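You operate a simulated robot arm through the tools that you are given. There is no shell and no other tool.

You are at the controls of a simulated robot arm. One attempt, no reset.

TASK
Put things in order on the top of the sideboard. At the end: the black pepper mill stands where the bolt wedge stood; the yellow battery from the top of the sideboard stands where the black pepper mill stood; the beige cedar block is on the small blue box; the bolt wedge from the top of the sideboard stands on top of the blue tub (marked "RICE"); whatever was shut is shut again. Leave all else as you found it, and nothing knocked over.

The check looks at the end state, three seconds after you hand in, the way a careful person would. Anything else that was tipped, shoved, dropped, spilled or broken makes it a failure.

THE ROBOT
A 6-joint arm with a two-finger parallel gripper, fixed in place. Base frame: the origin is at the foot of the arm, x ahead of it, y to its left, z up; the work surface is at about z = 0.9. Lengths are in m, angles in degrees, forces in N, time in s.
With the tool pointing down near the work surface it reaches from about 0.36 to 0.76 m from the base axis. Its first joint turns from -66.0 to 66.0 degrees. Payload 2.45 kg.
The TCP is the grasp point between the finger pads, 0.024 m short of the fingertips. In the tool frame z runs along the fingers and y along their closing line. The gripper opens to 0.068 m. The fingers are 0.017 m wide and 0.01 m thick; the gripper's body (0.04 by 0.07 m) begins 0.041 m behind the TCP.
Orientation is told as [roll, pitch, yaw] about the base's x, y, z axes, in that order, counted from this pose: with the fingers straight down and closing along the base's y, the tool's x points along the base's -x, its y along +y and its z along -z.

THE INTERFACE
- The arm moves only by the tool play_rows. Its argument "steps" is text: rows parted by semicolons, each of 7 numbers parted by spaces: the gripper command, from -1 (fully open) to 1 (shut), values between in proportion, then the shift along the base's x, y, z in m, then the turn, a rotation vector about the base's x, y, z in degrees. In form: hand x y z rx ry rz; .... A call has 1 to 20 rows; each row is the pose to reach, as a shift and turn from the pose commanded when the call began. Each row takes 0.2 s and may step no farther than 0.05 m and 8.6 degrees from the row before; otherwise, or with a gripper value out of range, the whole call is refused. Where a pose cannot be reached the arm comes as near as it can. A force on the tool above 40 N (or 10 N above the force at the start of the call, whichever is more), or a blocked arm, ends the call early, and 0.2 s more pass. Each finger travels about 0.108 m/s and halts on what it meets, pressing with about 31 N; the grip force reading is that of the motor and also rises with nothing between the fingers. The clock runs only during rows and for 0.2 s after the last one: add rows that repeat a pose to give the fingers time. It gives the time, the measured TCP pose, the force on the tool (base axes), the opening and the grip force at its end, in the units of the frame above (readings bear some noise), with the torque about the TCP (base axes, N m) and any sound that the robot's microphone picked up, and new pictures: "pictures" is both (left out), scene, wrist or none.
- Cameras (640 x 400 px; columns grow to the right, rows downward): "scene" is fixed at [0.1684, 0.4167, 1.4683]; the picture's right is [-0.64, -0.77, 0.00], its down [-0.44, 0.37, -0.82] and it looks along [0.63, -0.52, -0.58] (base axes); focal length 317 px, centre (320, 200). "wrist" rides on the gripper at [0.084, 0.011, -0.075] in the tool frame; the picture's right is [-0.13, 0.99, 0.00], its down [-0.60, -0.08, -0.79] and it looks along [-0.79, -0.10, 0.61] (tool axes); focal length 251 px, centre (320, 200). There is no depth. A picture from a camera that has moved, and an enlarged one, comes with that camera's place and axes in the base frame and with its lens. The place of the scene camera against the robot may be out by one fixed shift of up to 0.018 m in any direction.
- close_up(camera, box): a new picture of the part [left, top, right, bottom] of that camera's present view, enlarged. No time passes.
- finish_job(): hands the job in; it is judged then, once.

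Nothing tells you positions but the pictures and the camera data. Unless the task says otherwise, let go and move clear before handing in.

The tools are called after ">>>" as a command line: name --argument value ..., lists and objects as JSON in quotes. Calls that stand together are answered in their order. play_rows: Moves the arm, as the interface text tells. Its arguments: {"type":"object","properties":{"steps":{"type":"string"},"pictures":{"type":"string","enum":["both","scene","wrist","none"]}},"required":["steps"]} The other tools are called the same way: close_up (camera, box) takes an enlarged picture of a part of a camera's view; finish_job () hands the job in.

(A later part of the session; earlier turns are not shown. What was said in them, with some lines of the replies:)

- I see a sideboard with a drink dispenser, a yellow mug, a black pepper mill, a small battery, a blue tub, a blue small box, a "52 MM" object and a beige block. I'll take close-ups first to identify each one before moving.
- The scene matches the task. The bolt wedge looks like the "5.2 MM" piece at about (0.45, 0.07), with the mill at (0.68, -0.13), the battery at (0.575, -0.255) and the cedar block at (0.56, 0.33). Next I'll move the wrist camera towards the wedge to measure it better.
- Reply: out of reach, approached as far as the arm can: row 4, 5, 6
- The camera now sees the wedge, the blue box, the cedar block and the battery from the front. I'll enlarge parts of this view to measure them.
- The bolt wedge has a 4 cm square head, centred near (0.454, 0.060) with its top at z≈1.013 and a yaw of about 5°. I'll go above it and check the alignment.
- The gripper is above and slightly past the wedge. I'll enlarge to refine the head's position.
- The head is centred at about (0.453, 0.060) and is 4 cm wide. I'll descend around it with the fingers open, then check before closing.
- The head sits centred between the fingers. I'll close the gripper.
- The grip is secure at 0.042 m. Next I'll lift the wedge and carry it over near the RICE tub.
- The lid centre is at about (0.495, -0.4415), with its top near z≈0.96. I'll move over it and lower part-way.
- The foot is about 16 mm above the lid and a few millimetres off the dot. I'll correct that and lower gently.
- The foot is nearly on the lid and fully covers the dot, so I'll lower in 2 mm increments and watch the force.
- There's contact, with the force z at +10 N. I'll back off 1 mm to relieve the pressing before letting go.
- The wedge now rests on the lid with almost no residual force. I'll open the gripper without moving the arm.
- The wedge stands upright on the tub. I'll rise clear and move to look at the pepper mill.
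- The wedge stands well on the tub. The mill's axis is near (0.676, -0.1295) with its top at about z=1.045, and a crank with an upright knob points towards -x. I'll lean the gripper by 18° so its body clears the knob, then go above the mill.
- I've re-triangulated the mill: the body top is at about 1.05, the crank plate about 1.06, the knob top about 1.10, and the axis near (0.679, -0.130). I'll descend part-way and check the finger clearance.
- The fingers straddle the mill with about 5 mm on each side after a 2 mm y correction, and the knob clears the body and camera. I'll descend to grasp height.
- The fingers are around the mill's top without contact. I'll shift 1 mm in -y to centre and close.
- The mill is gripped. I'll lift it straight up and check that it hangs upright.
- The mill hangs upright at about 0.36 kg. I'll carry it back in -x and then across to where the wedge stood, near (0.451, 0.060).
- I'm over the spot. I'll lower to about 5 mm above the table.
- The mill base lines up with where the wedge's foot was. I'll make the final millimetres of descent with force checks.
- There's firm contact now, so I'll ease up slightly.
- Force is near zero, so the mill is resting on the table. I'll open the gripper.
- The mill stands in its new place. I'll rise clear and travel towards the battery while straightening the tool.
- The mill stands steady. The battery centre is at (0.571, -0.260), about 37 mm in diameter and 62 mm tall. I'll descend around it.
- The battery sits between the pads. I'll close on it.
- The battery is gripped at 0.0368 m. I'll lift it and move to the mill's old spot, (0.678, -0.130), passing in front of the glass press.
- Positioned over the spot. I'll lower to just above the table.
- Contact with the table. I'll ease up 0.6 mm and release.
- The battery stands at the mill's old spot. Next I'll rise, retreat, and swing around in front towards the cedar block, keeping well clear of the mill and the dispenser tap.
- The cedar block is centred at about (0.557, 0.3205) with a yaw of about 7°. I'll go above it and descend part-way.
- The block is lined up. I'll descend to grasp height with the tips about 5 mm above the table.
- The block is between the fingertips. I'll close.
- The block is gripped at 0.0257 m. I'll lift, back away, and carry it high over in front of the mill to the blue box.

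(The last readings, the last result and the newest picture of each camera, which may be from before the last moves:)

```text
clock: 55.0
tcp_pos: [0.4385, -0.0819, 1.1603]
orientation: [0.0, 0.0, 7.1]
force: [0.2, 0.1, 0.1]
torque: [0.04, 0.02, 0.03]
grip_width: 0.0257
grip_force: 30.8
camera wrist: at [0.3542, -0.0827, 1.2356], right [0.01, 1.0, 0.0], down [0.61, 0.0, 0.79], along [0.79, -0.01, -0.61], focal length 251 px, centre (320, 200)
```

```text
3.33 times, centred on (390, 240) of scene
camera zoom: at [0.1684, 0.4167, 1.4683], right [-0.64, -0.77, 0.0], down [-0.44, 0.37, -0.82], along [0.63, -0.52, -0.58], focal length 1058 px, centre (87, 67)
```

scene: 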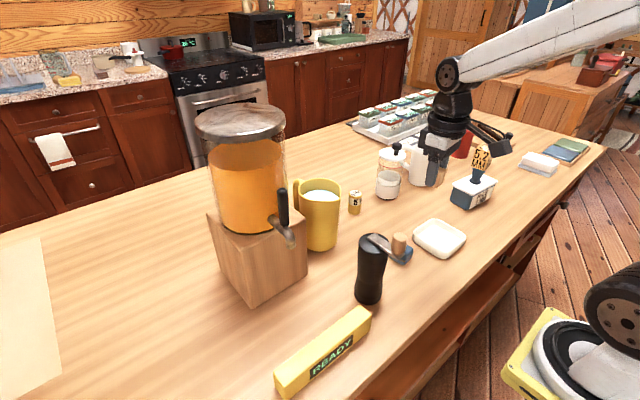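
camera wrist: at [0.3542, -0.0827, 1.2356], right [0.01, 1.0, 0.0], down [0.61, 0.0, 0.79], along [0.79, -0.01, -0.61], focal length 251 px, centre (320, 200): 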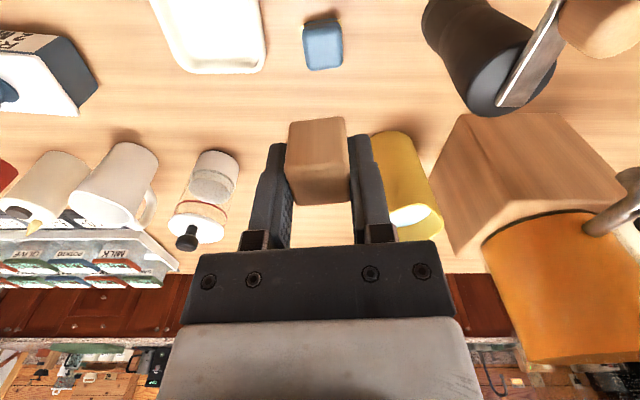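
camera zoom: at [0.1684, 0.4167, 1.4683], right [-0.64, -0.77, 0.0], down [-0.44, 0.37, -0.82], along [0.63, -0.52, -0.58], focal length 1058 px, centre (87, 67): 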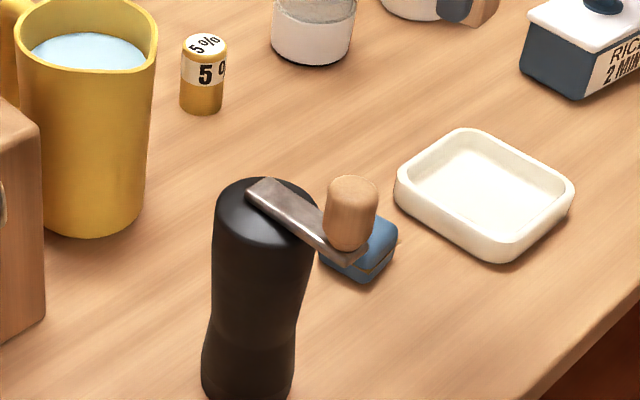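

The blue box centre is at about (0.4765, -0.082) with its top near z≈0.93. I'll move over it and lower to just above.

>>> play_rows --steps "1 0.02 0 -0.03 0 0 0; 1 0.0378 0.0005 -0.07 0 0 0; 1 0.0378 0.0005 -0.11 0 0 0; 1 0.0378 0.0005 -0.15 0 0 0; 1 0.0378 0.0005 -0.175 0 0 0; 1 0.0378 0.0005 -0.185 0 0 0; 1 0.0378 0.0005 -0.185 0 0 0"

>>> close_up --camera "wrist" --box '[240, 0, 400, 140]'

>>> close_up --camera "scene" --box '[360, 200, 440, 280]'

```text
clock: 56.6
tcp_pos: [0.4795, -0.0829, 0.975]
orientation: [0.0, 0.0, 7.0]
force: [-0.3, 0.1, 0.2]
torque: [-0.01, 0.04, 0.02]
grip_width: 0.0258
grip_force: 31.2
camera wrist: at [0.3946, -0.0823, 1.0507], right [0.01, 1.0, 0.0], down [0.61, 0.0, 0.79], along [0.79, -0.01, -0.61], focal length 251 px, centre (320, 200)
```

scene: 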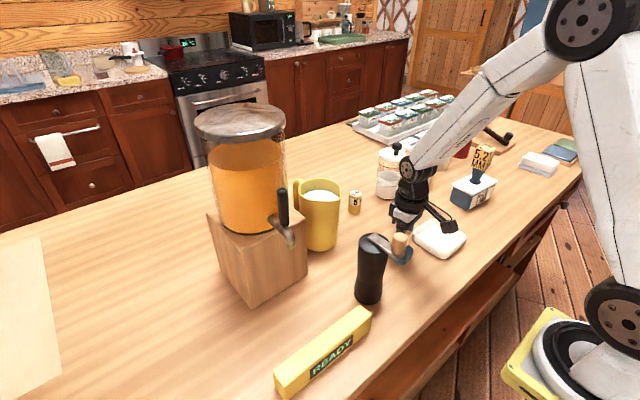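
wrist: 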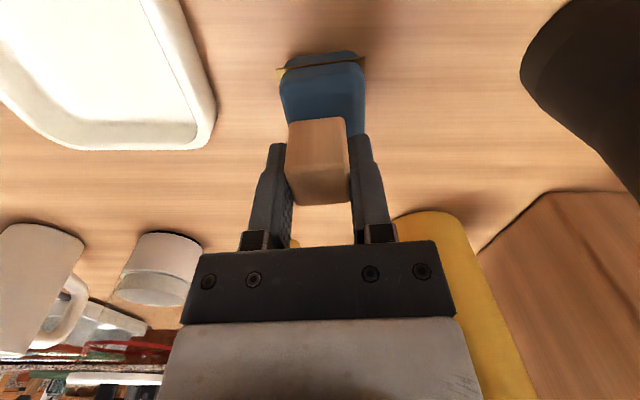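

```text
2.86 times, centred on (320, 70) of wrist
camera zoom: at [0.3946, -0.0823, 1.0507], right [0.01, 1.0, 0.0], down [0.61, 0.0, 0.79], along [0.79, -0.01, -0.61], focal length 718 px, centre (320, 571)
```

zoom: 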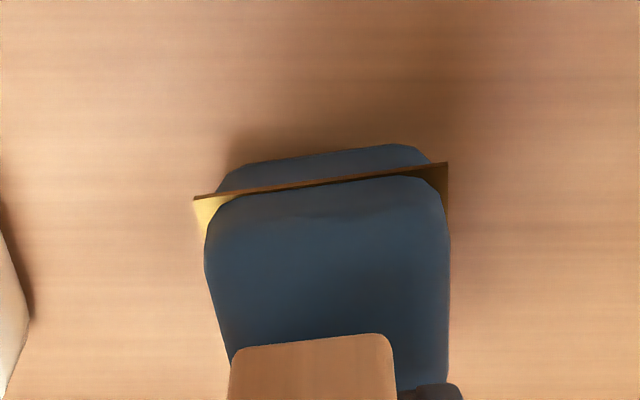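

```text
5.00 times, centred on (400, 240) of scene
camera zoom: at [0.1684, 0.4167, 1.4683], right [-0.64, -0.77, 0.0], down [-0.44, 0.37, -0.82], along [0.63, -0.52, -0.58], focal length 1586 px, centre (-80, 0)
```

zoom: 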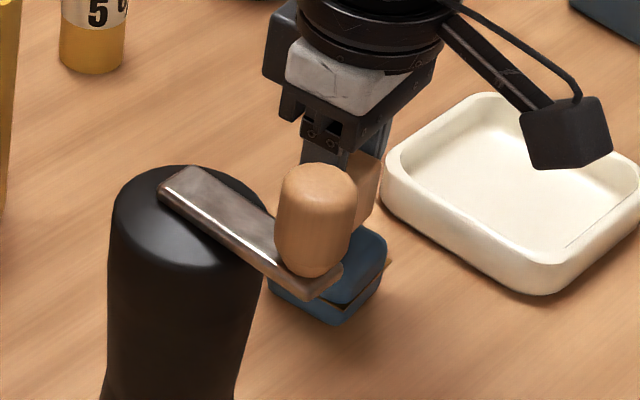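

The block is above the box and about 2 mm off centre. I'll correct that and keep lowering.

>>> play_rows --steps "1 -0.0022 0.001 -0.004 0 0 0; 1 -0.0022 0.001 -0.009 0 0 0; 1 -0.0022 0.001 -0.009 0 0 0" --pictures "none"

>>> close_up --camera "scene" --box '[360, 200, 440, 280]'

>>> close_up --camera "wrist" --box '[240, 0, 400, 140]'

```text
clock: 57.4
tcp_pos: [0.4764, -0.0818, 0.9665]
orientation: [0.1, 0.0, 7.0]
force: [-0.2, -0.4, 0.2]
torque: [0.0, -0.02, -0.01]
grip_width: 0.026
grip_force: 31.0
```

```text
5.00 times, centred on (400, 240) of scene
camera zoom: at [0.1684, 0.4167, 1.4683], right [-0.64, -0.77, 0.0], down [-0.44, 0.37, -0.82], along [0.63, -0.52, -0.58], focal length 1586 px, centre (-80, 0)
```

zoom: 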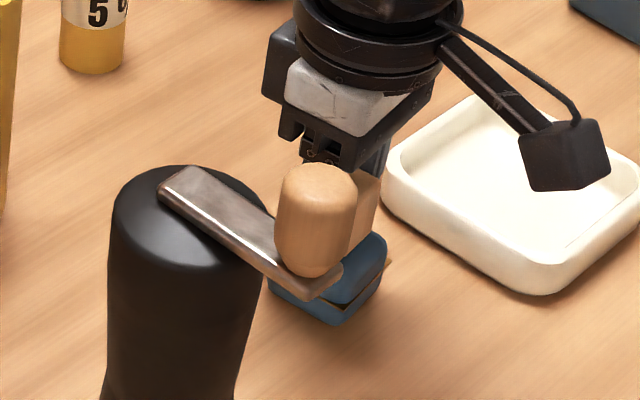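

```text
2.86 times, centred on (320, 70) of wrist
camera zoom: at [0.392, -0.0807, 1.0418], right [0.01, 1.0, 0.0], down [0.61, 0.0, 0.79], along [0.79, -0.01, -0.61], focal length 718 px, centre (320, 571)
```

zoom: 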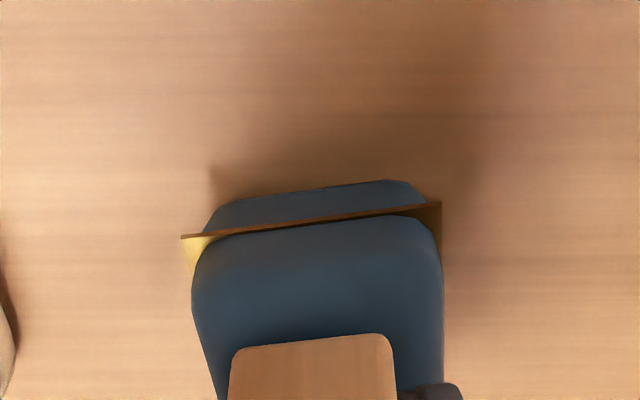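

>>> play_rows --steps "1 0 0 -0.002 0 0 0; 1 0 0 -0.0035 0 0 0; 1 0 0 -0.0035 0 0 0" --pictures "none"

```text
clock: 58.2
tcp_pos: [0.4771, -0.0814, 0.9626]
orientation: [-0.1, -0.3, 7.0]
force: [-1.0, 1.6, 28.2]
torque: [0.08, 0.09, -0.01]
grip_width: 0.0257
grip_force: 30.6
```

Firm contact at TCP z≈0.963. I'll ease up.

>>> play_rows --steps "1 0 0 0.0018 0 0 0; 1 0 0 0.0018 0 0 0" --pictures "none"

```text
clock: 58.8
tcp_pos: [0.4763, -0.0822, 0.9629]
orientation: [-0.1, 0.0, 7.0]
force: [4.1, -1.8, 10.1]
torque: [-0.07, -0.12, 0.03]
grip_width: 0.0256
grip_force: 31.7
```

>>> play_rows --steps "1 0 0 0.0008 0 0 0; 1 0 0 0.0008 0 0 0" --pictures "both"

>>> close_up --camera "wrist" --box '[240, 20, 400, 160]'

>>> close_up --camera "scene" --box '[360, 200, 440, 280]'

```text
clock: 59.4
tcp_pos: [0.4767, -0.0809, 0.9633]
orientation: [0.1, 0.1, 6.9]
force: [0.4, -1.2, 6.9]
torque: [-0.02, -0.06, -0.03]
grip_width: 0.026
grip_force: 31.0
camera wrist: at [0.3918, -0.0805, 1.0398], right [0.01, 1.0, 0.0], down [0.61, -0.01, 0.79], along [0.79, -0.01, -0.61], focal length 251 px, centre (320, 200)
```

scene: 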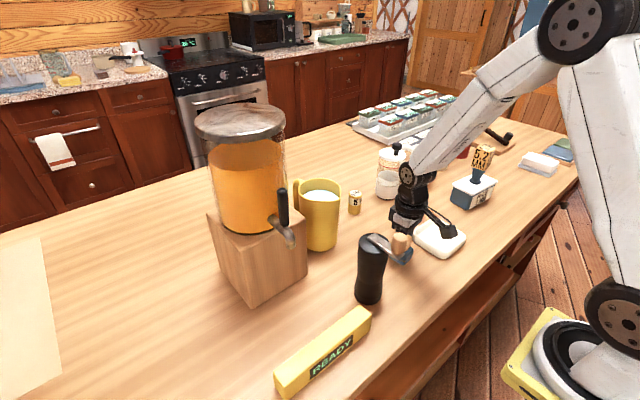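
wrist: 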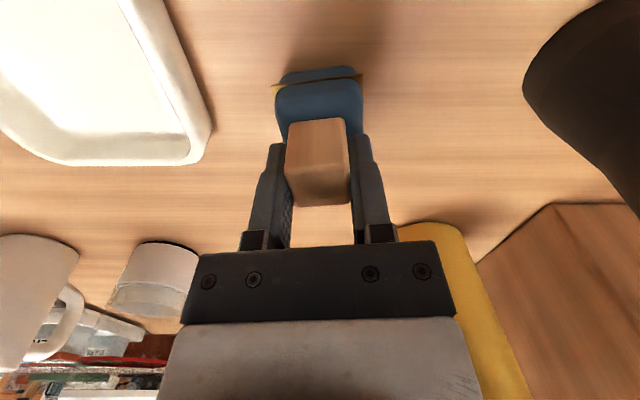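

```text
2.86 times, centred on (320, 90) of wrist
camera zoom: at [0.3918, -0.0805, 1.0398], right [0.01, 1.0, 0.0], down [0.61, -0.01, 0.79], along [0.79, -0.01, -0.61], focal length 718 px, centre (320, 514)
```

zoom: 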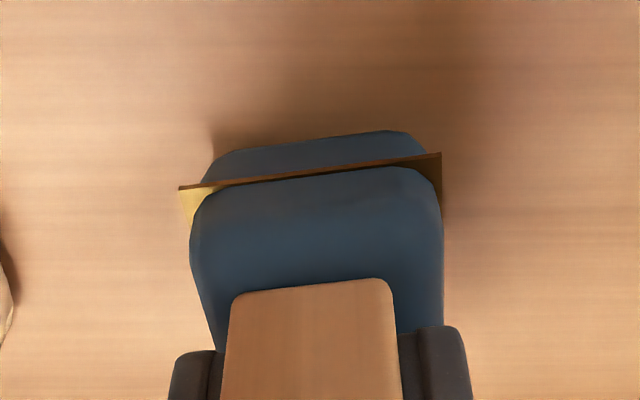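

```text
5.00 times, centred on (400, 240) of scene
camera zoom: at [0.1683, 0.4167, 1.4683], right [-0.64, -0.77, 0.0], down [-0.44, 0.37, -0.82], along [0.63, -0.52, -0.58], focal length 1586 px, centre (-80, 0)
```

zoom: 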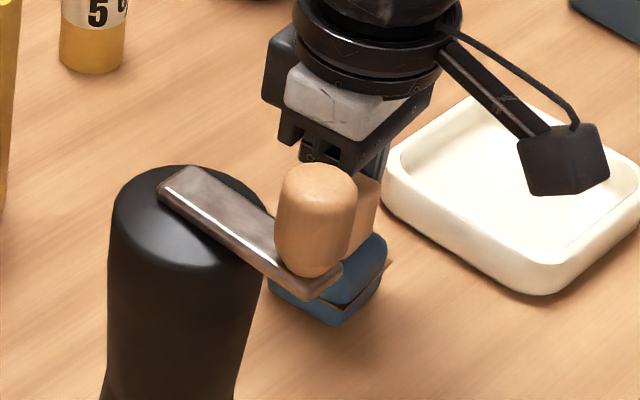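

The block is centred on the box. I'll ease a little more, then release.

>>> play_rows --steps "1 0 0 0.0006 0 0 0; 1 0 0 0.0006 0 0 0" --pictures "none"

```text
clock: 60.0
tcp_pos: [0.4757, -0.0803, 0.9652]
orientation: [0.0, 0.1, 7.0]
force: [-0.9, 0.3, -0.4]
torque: [-0.03, -0.04, -0.01]
grip_width: 0.0256
grip_force: 31.6
```

>>> play_rows --steps "0.1 0 0 0 0 0 0; -0.1 0 0 0 0 0 0; -0.4 0 0 0 0 0 0; -0.6 0 0 0 0 0 0; -0.6 0 0 0 0 0 0"

>>> close_up --camera "wrist" --box '[220, 20, 420, 220]'

>>> close_up --camera "scene" --box '[360, 200, 440, 280]'

```text
clock: 61.2
tcp_pos: [0.4761, -0.081, 0.9644]
orientation: [0.0, 0.0, 7.0]
force: [0.7, 1.0, 0.6]
torque: [0.03, -0.02, 0.01]
grip_width: 0.0544
grip_force: 0.0
camera wrist: at [0.3921, -0.0806, 1.0412], right [0.01, 1.0, 0.0], down [0.61, 0.0, 0.79], along [0.79, -0.01, -0.61], focal length 251 px, centre (320, 200)
```

scene: 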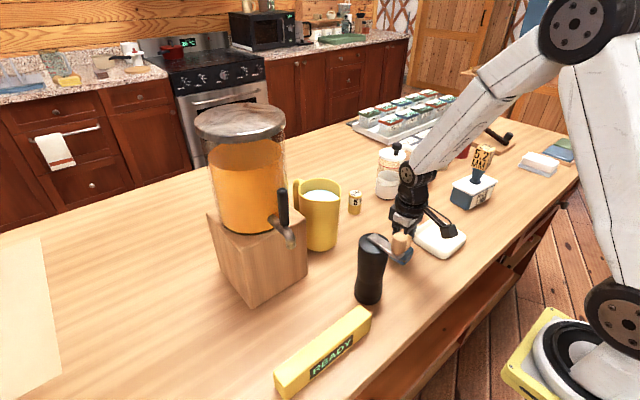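
wrist: 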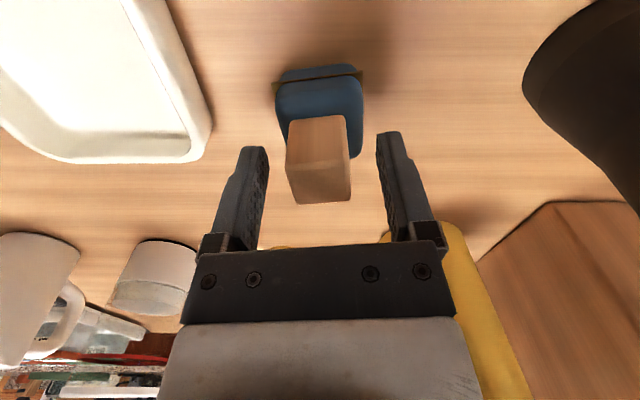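

```text
2.00 times, centred on (320, 120) of wrist
camera zoom: at [0.3921, -0.0806, 1.0412], right [0.01, 1.0, 0.0], down [0.61, 0.0, 0.79], along [0.79, -0.01, -0.61], focal length 503 px, centre (320, 360)
```

zoom: 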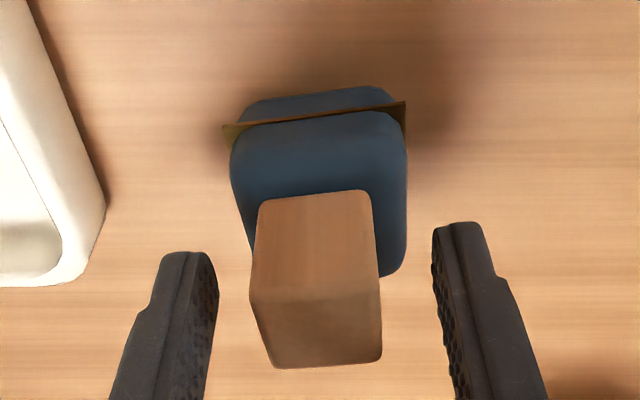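

```text
5.00 times, centred on (400, 240) of scene
camera zoom: at [0.1684, 0.4167, 1.4683], right [-0.64, -0.77, 0.0], down [-0.44, 0.37, -0.82], along [0.63, -0.52, -0.58], focal length 1586 px, centre (-80, 0)
```

zoom: 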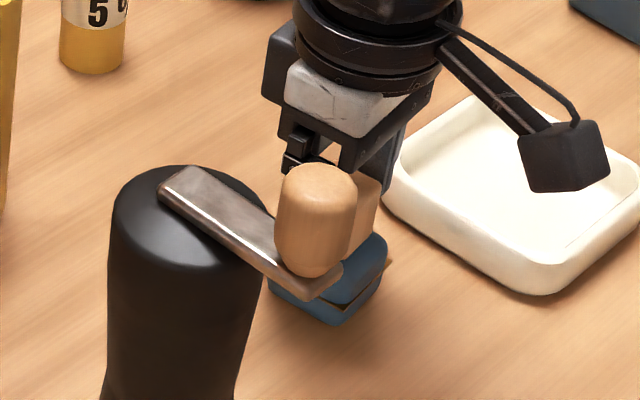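

The block rests on the box. I'll rise straight up and move back to check everything.

>>> play_rows --steps "-0.6 0 0 0.01 0 0 0; -0.6 0 0 0.03 0 0 0; -0.6 0 0 0.06 0 0 0; -0.6 0 0 0.1 0 0 0; -0.6 0 0 0.14 0 0 0; -1 0 0 0.18 0 0 0; -1 -0.03 0 0.21 0 0 0; -1 -0.06 0 0.23 0 0 0; -1 -0.06 0 0.23 0 0 0"

>>> close_up --camera "wrist" --box '[220, 0, 460, 160]'

>>> close_up --camera "scene" --box '[320, 130, 520, 310]'

```text
clock: 63.2
tcp_pos: [0.4165, -0.0816, 1.1925]
orientation: [0.0, -0.1, 6.9]
force: [-0.6, -0.1, -0.8]
torque: [-0.01, 0.02, 0.0]
grip_width: 0.068
grip_force: 0.2
camera wrist: at [0.3327, -0.0818, 1.2689], right [0.01, 1.0, 0.0], down [0.61, 0.0, 0.79], along [0.79, -0.01, -0.61], focal length 251 px, centre (320, 200)
```

scene: 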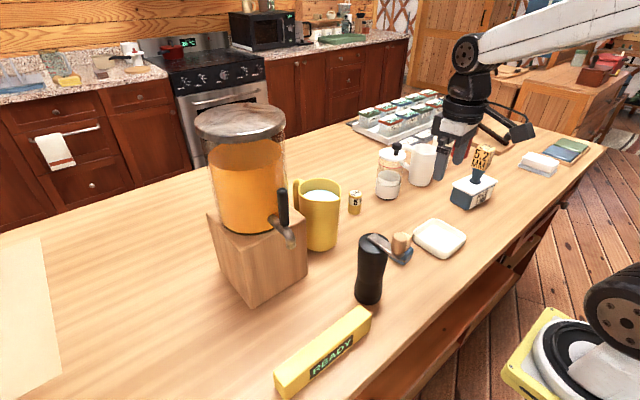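
wrist: 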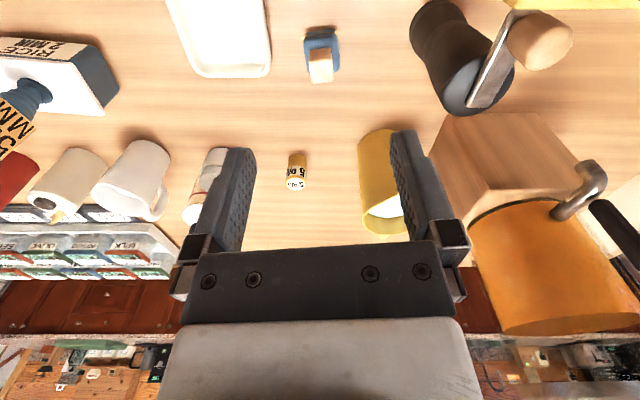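

```text
2.50 times, centred on (340, 80) of wrist
camera zoom: at [0.3327, -0.0818, 1.2689], right [0.01, 1.0, 0.0], down [0.61, 0.0, 0.79], along [0.79, -0.01, -0.61], focal length 629 px, centre (270, 500)
```

zoom: 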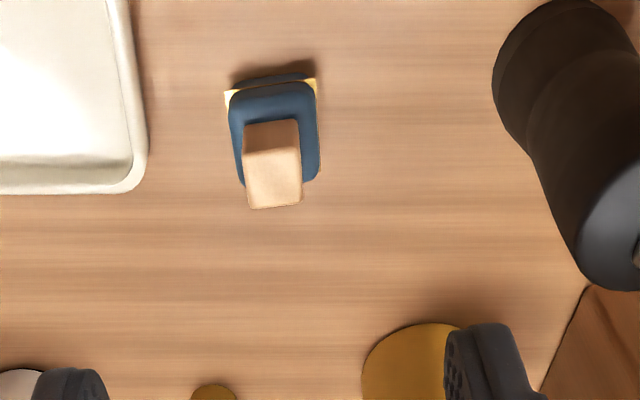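

```text
2.22 times, centred on (420, 220) of scene
camera zoom: at [0.1684, 0.4167, 1.4683], right [-0.64, -0.77, 0.0], down [-0.44, 0.37, -0.82], along [0.63, -0.52, -0.58], focal length 705 px, centre (98, 156)
```

zoom: 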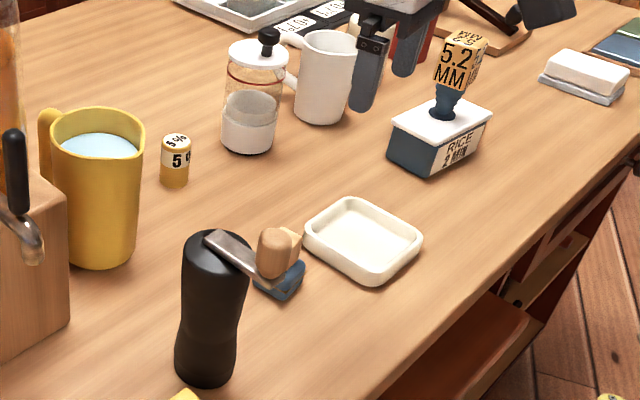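

All four items are in place: the wedge on the RICE tub, the mill on the wedge's spot, the battery on the mill's spot, and the cedar block centred on the blue box. Everything else looks unmoved and the gripper is clear, so after a last settling check I'll hand in.

>>> play_rows --steps "-1 0 -0.03 0.01 0 0 0; -1 0 -0.06 0.02 0 0 0; -1 0 -0.06 0.02 0 0 0"

>>> close_up --camera "scene" --box '[340, 120, 520, 310]'

```text
clock: 64.0
tcp_pos: [0.4192, -0.142, 1.212]
orientation: [0.0, 0.0, 6.9]
force: [0.0, 0.4, -0.3]
torque: [0.02, -0.01, 0.0]
grip_width: 0.068
grip_force: 0.0
camera wrist: at [0.3349, -0.1417, 1.2878], right [0.01, 1.0, 0.0], down [0.61, 0.0, 0.79], along [0.79, -0.01, -0.61], focal length 251 px, centre (320, 200)
```

scene: 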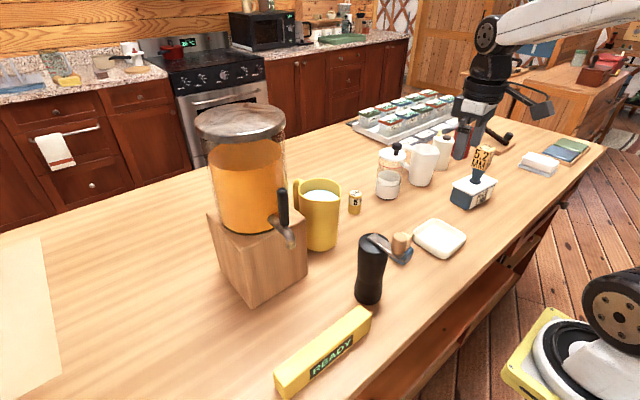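
wrist: 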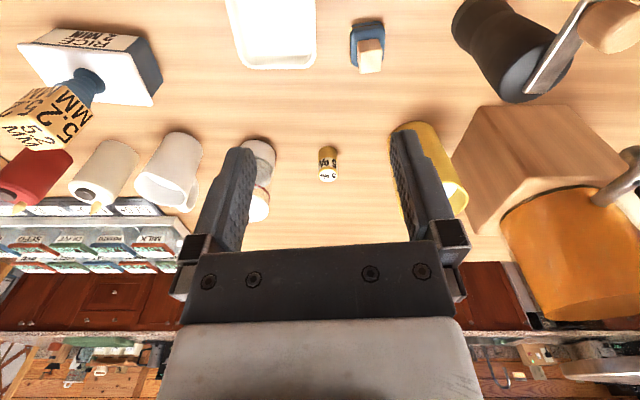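

```text
2.11 times, centred on (430, 215) of scene
camera zoom: at [0.1684, 0.4167, 1.4683], right [-0.64, -0.77, 0.0], down [-0.44, 0.37, -0.82], along [0.63, -0.52, -0.58], focal length 668 px, centre (88, 168)
```

zoom: 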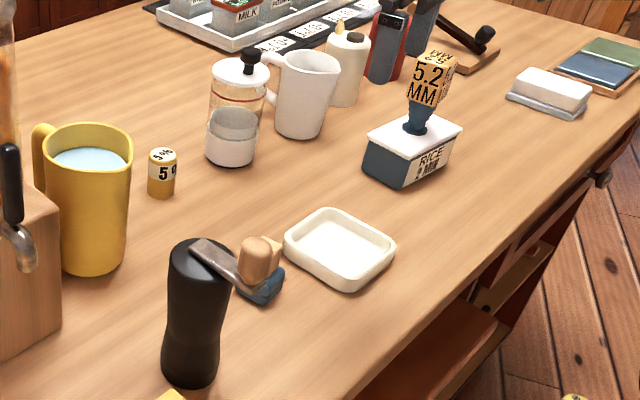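

Everything stands where the task asks, nothing has been disturbed, and the gripper is empty and clear. I'm handing in.

>>> finish_job

```text
The job is handed in.
```

The job is handed in, and all four moves are done as the task asked. I judged this from the pictures and haven't seen the check's result.

- **Bolt wedge:** it stands upright on the middle of the RICE tub's lid. I took the piece marked "5.2 MM" to be the bolt wedge.
- **Black pepper mill:** it stands where the wedge stood, to within a few millimetres.
- **Yellow battery:** it stands where the mill stood, also to within a few millimetres.
- **Cedar block:** it sits centred on the small blue box. I pressed it down with about 28 N for a moment before easing off, and neither piece looks shifted.

I opened nothing, so there was nothing to shut again. In the last pictures the other objects looked unmoved, nothing was knocked over, and the gripper was open and clear of everything.
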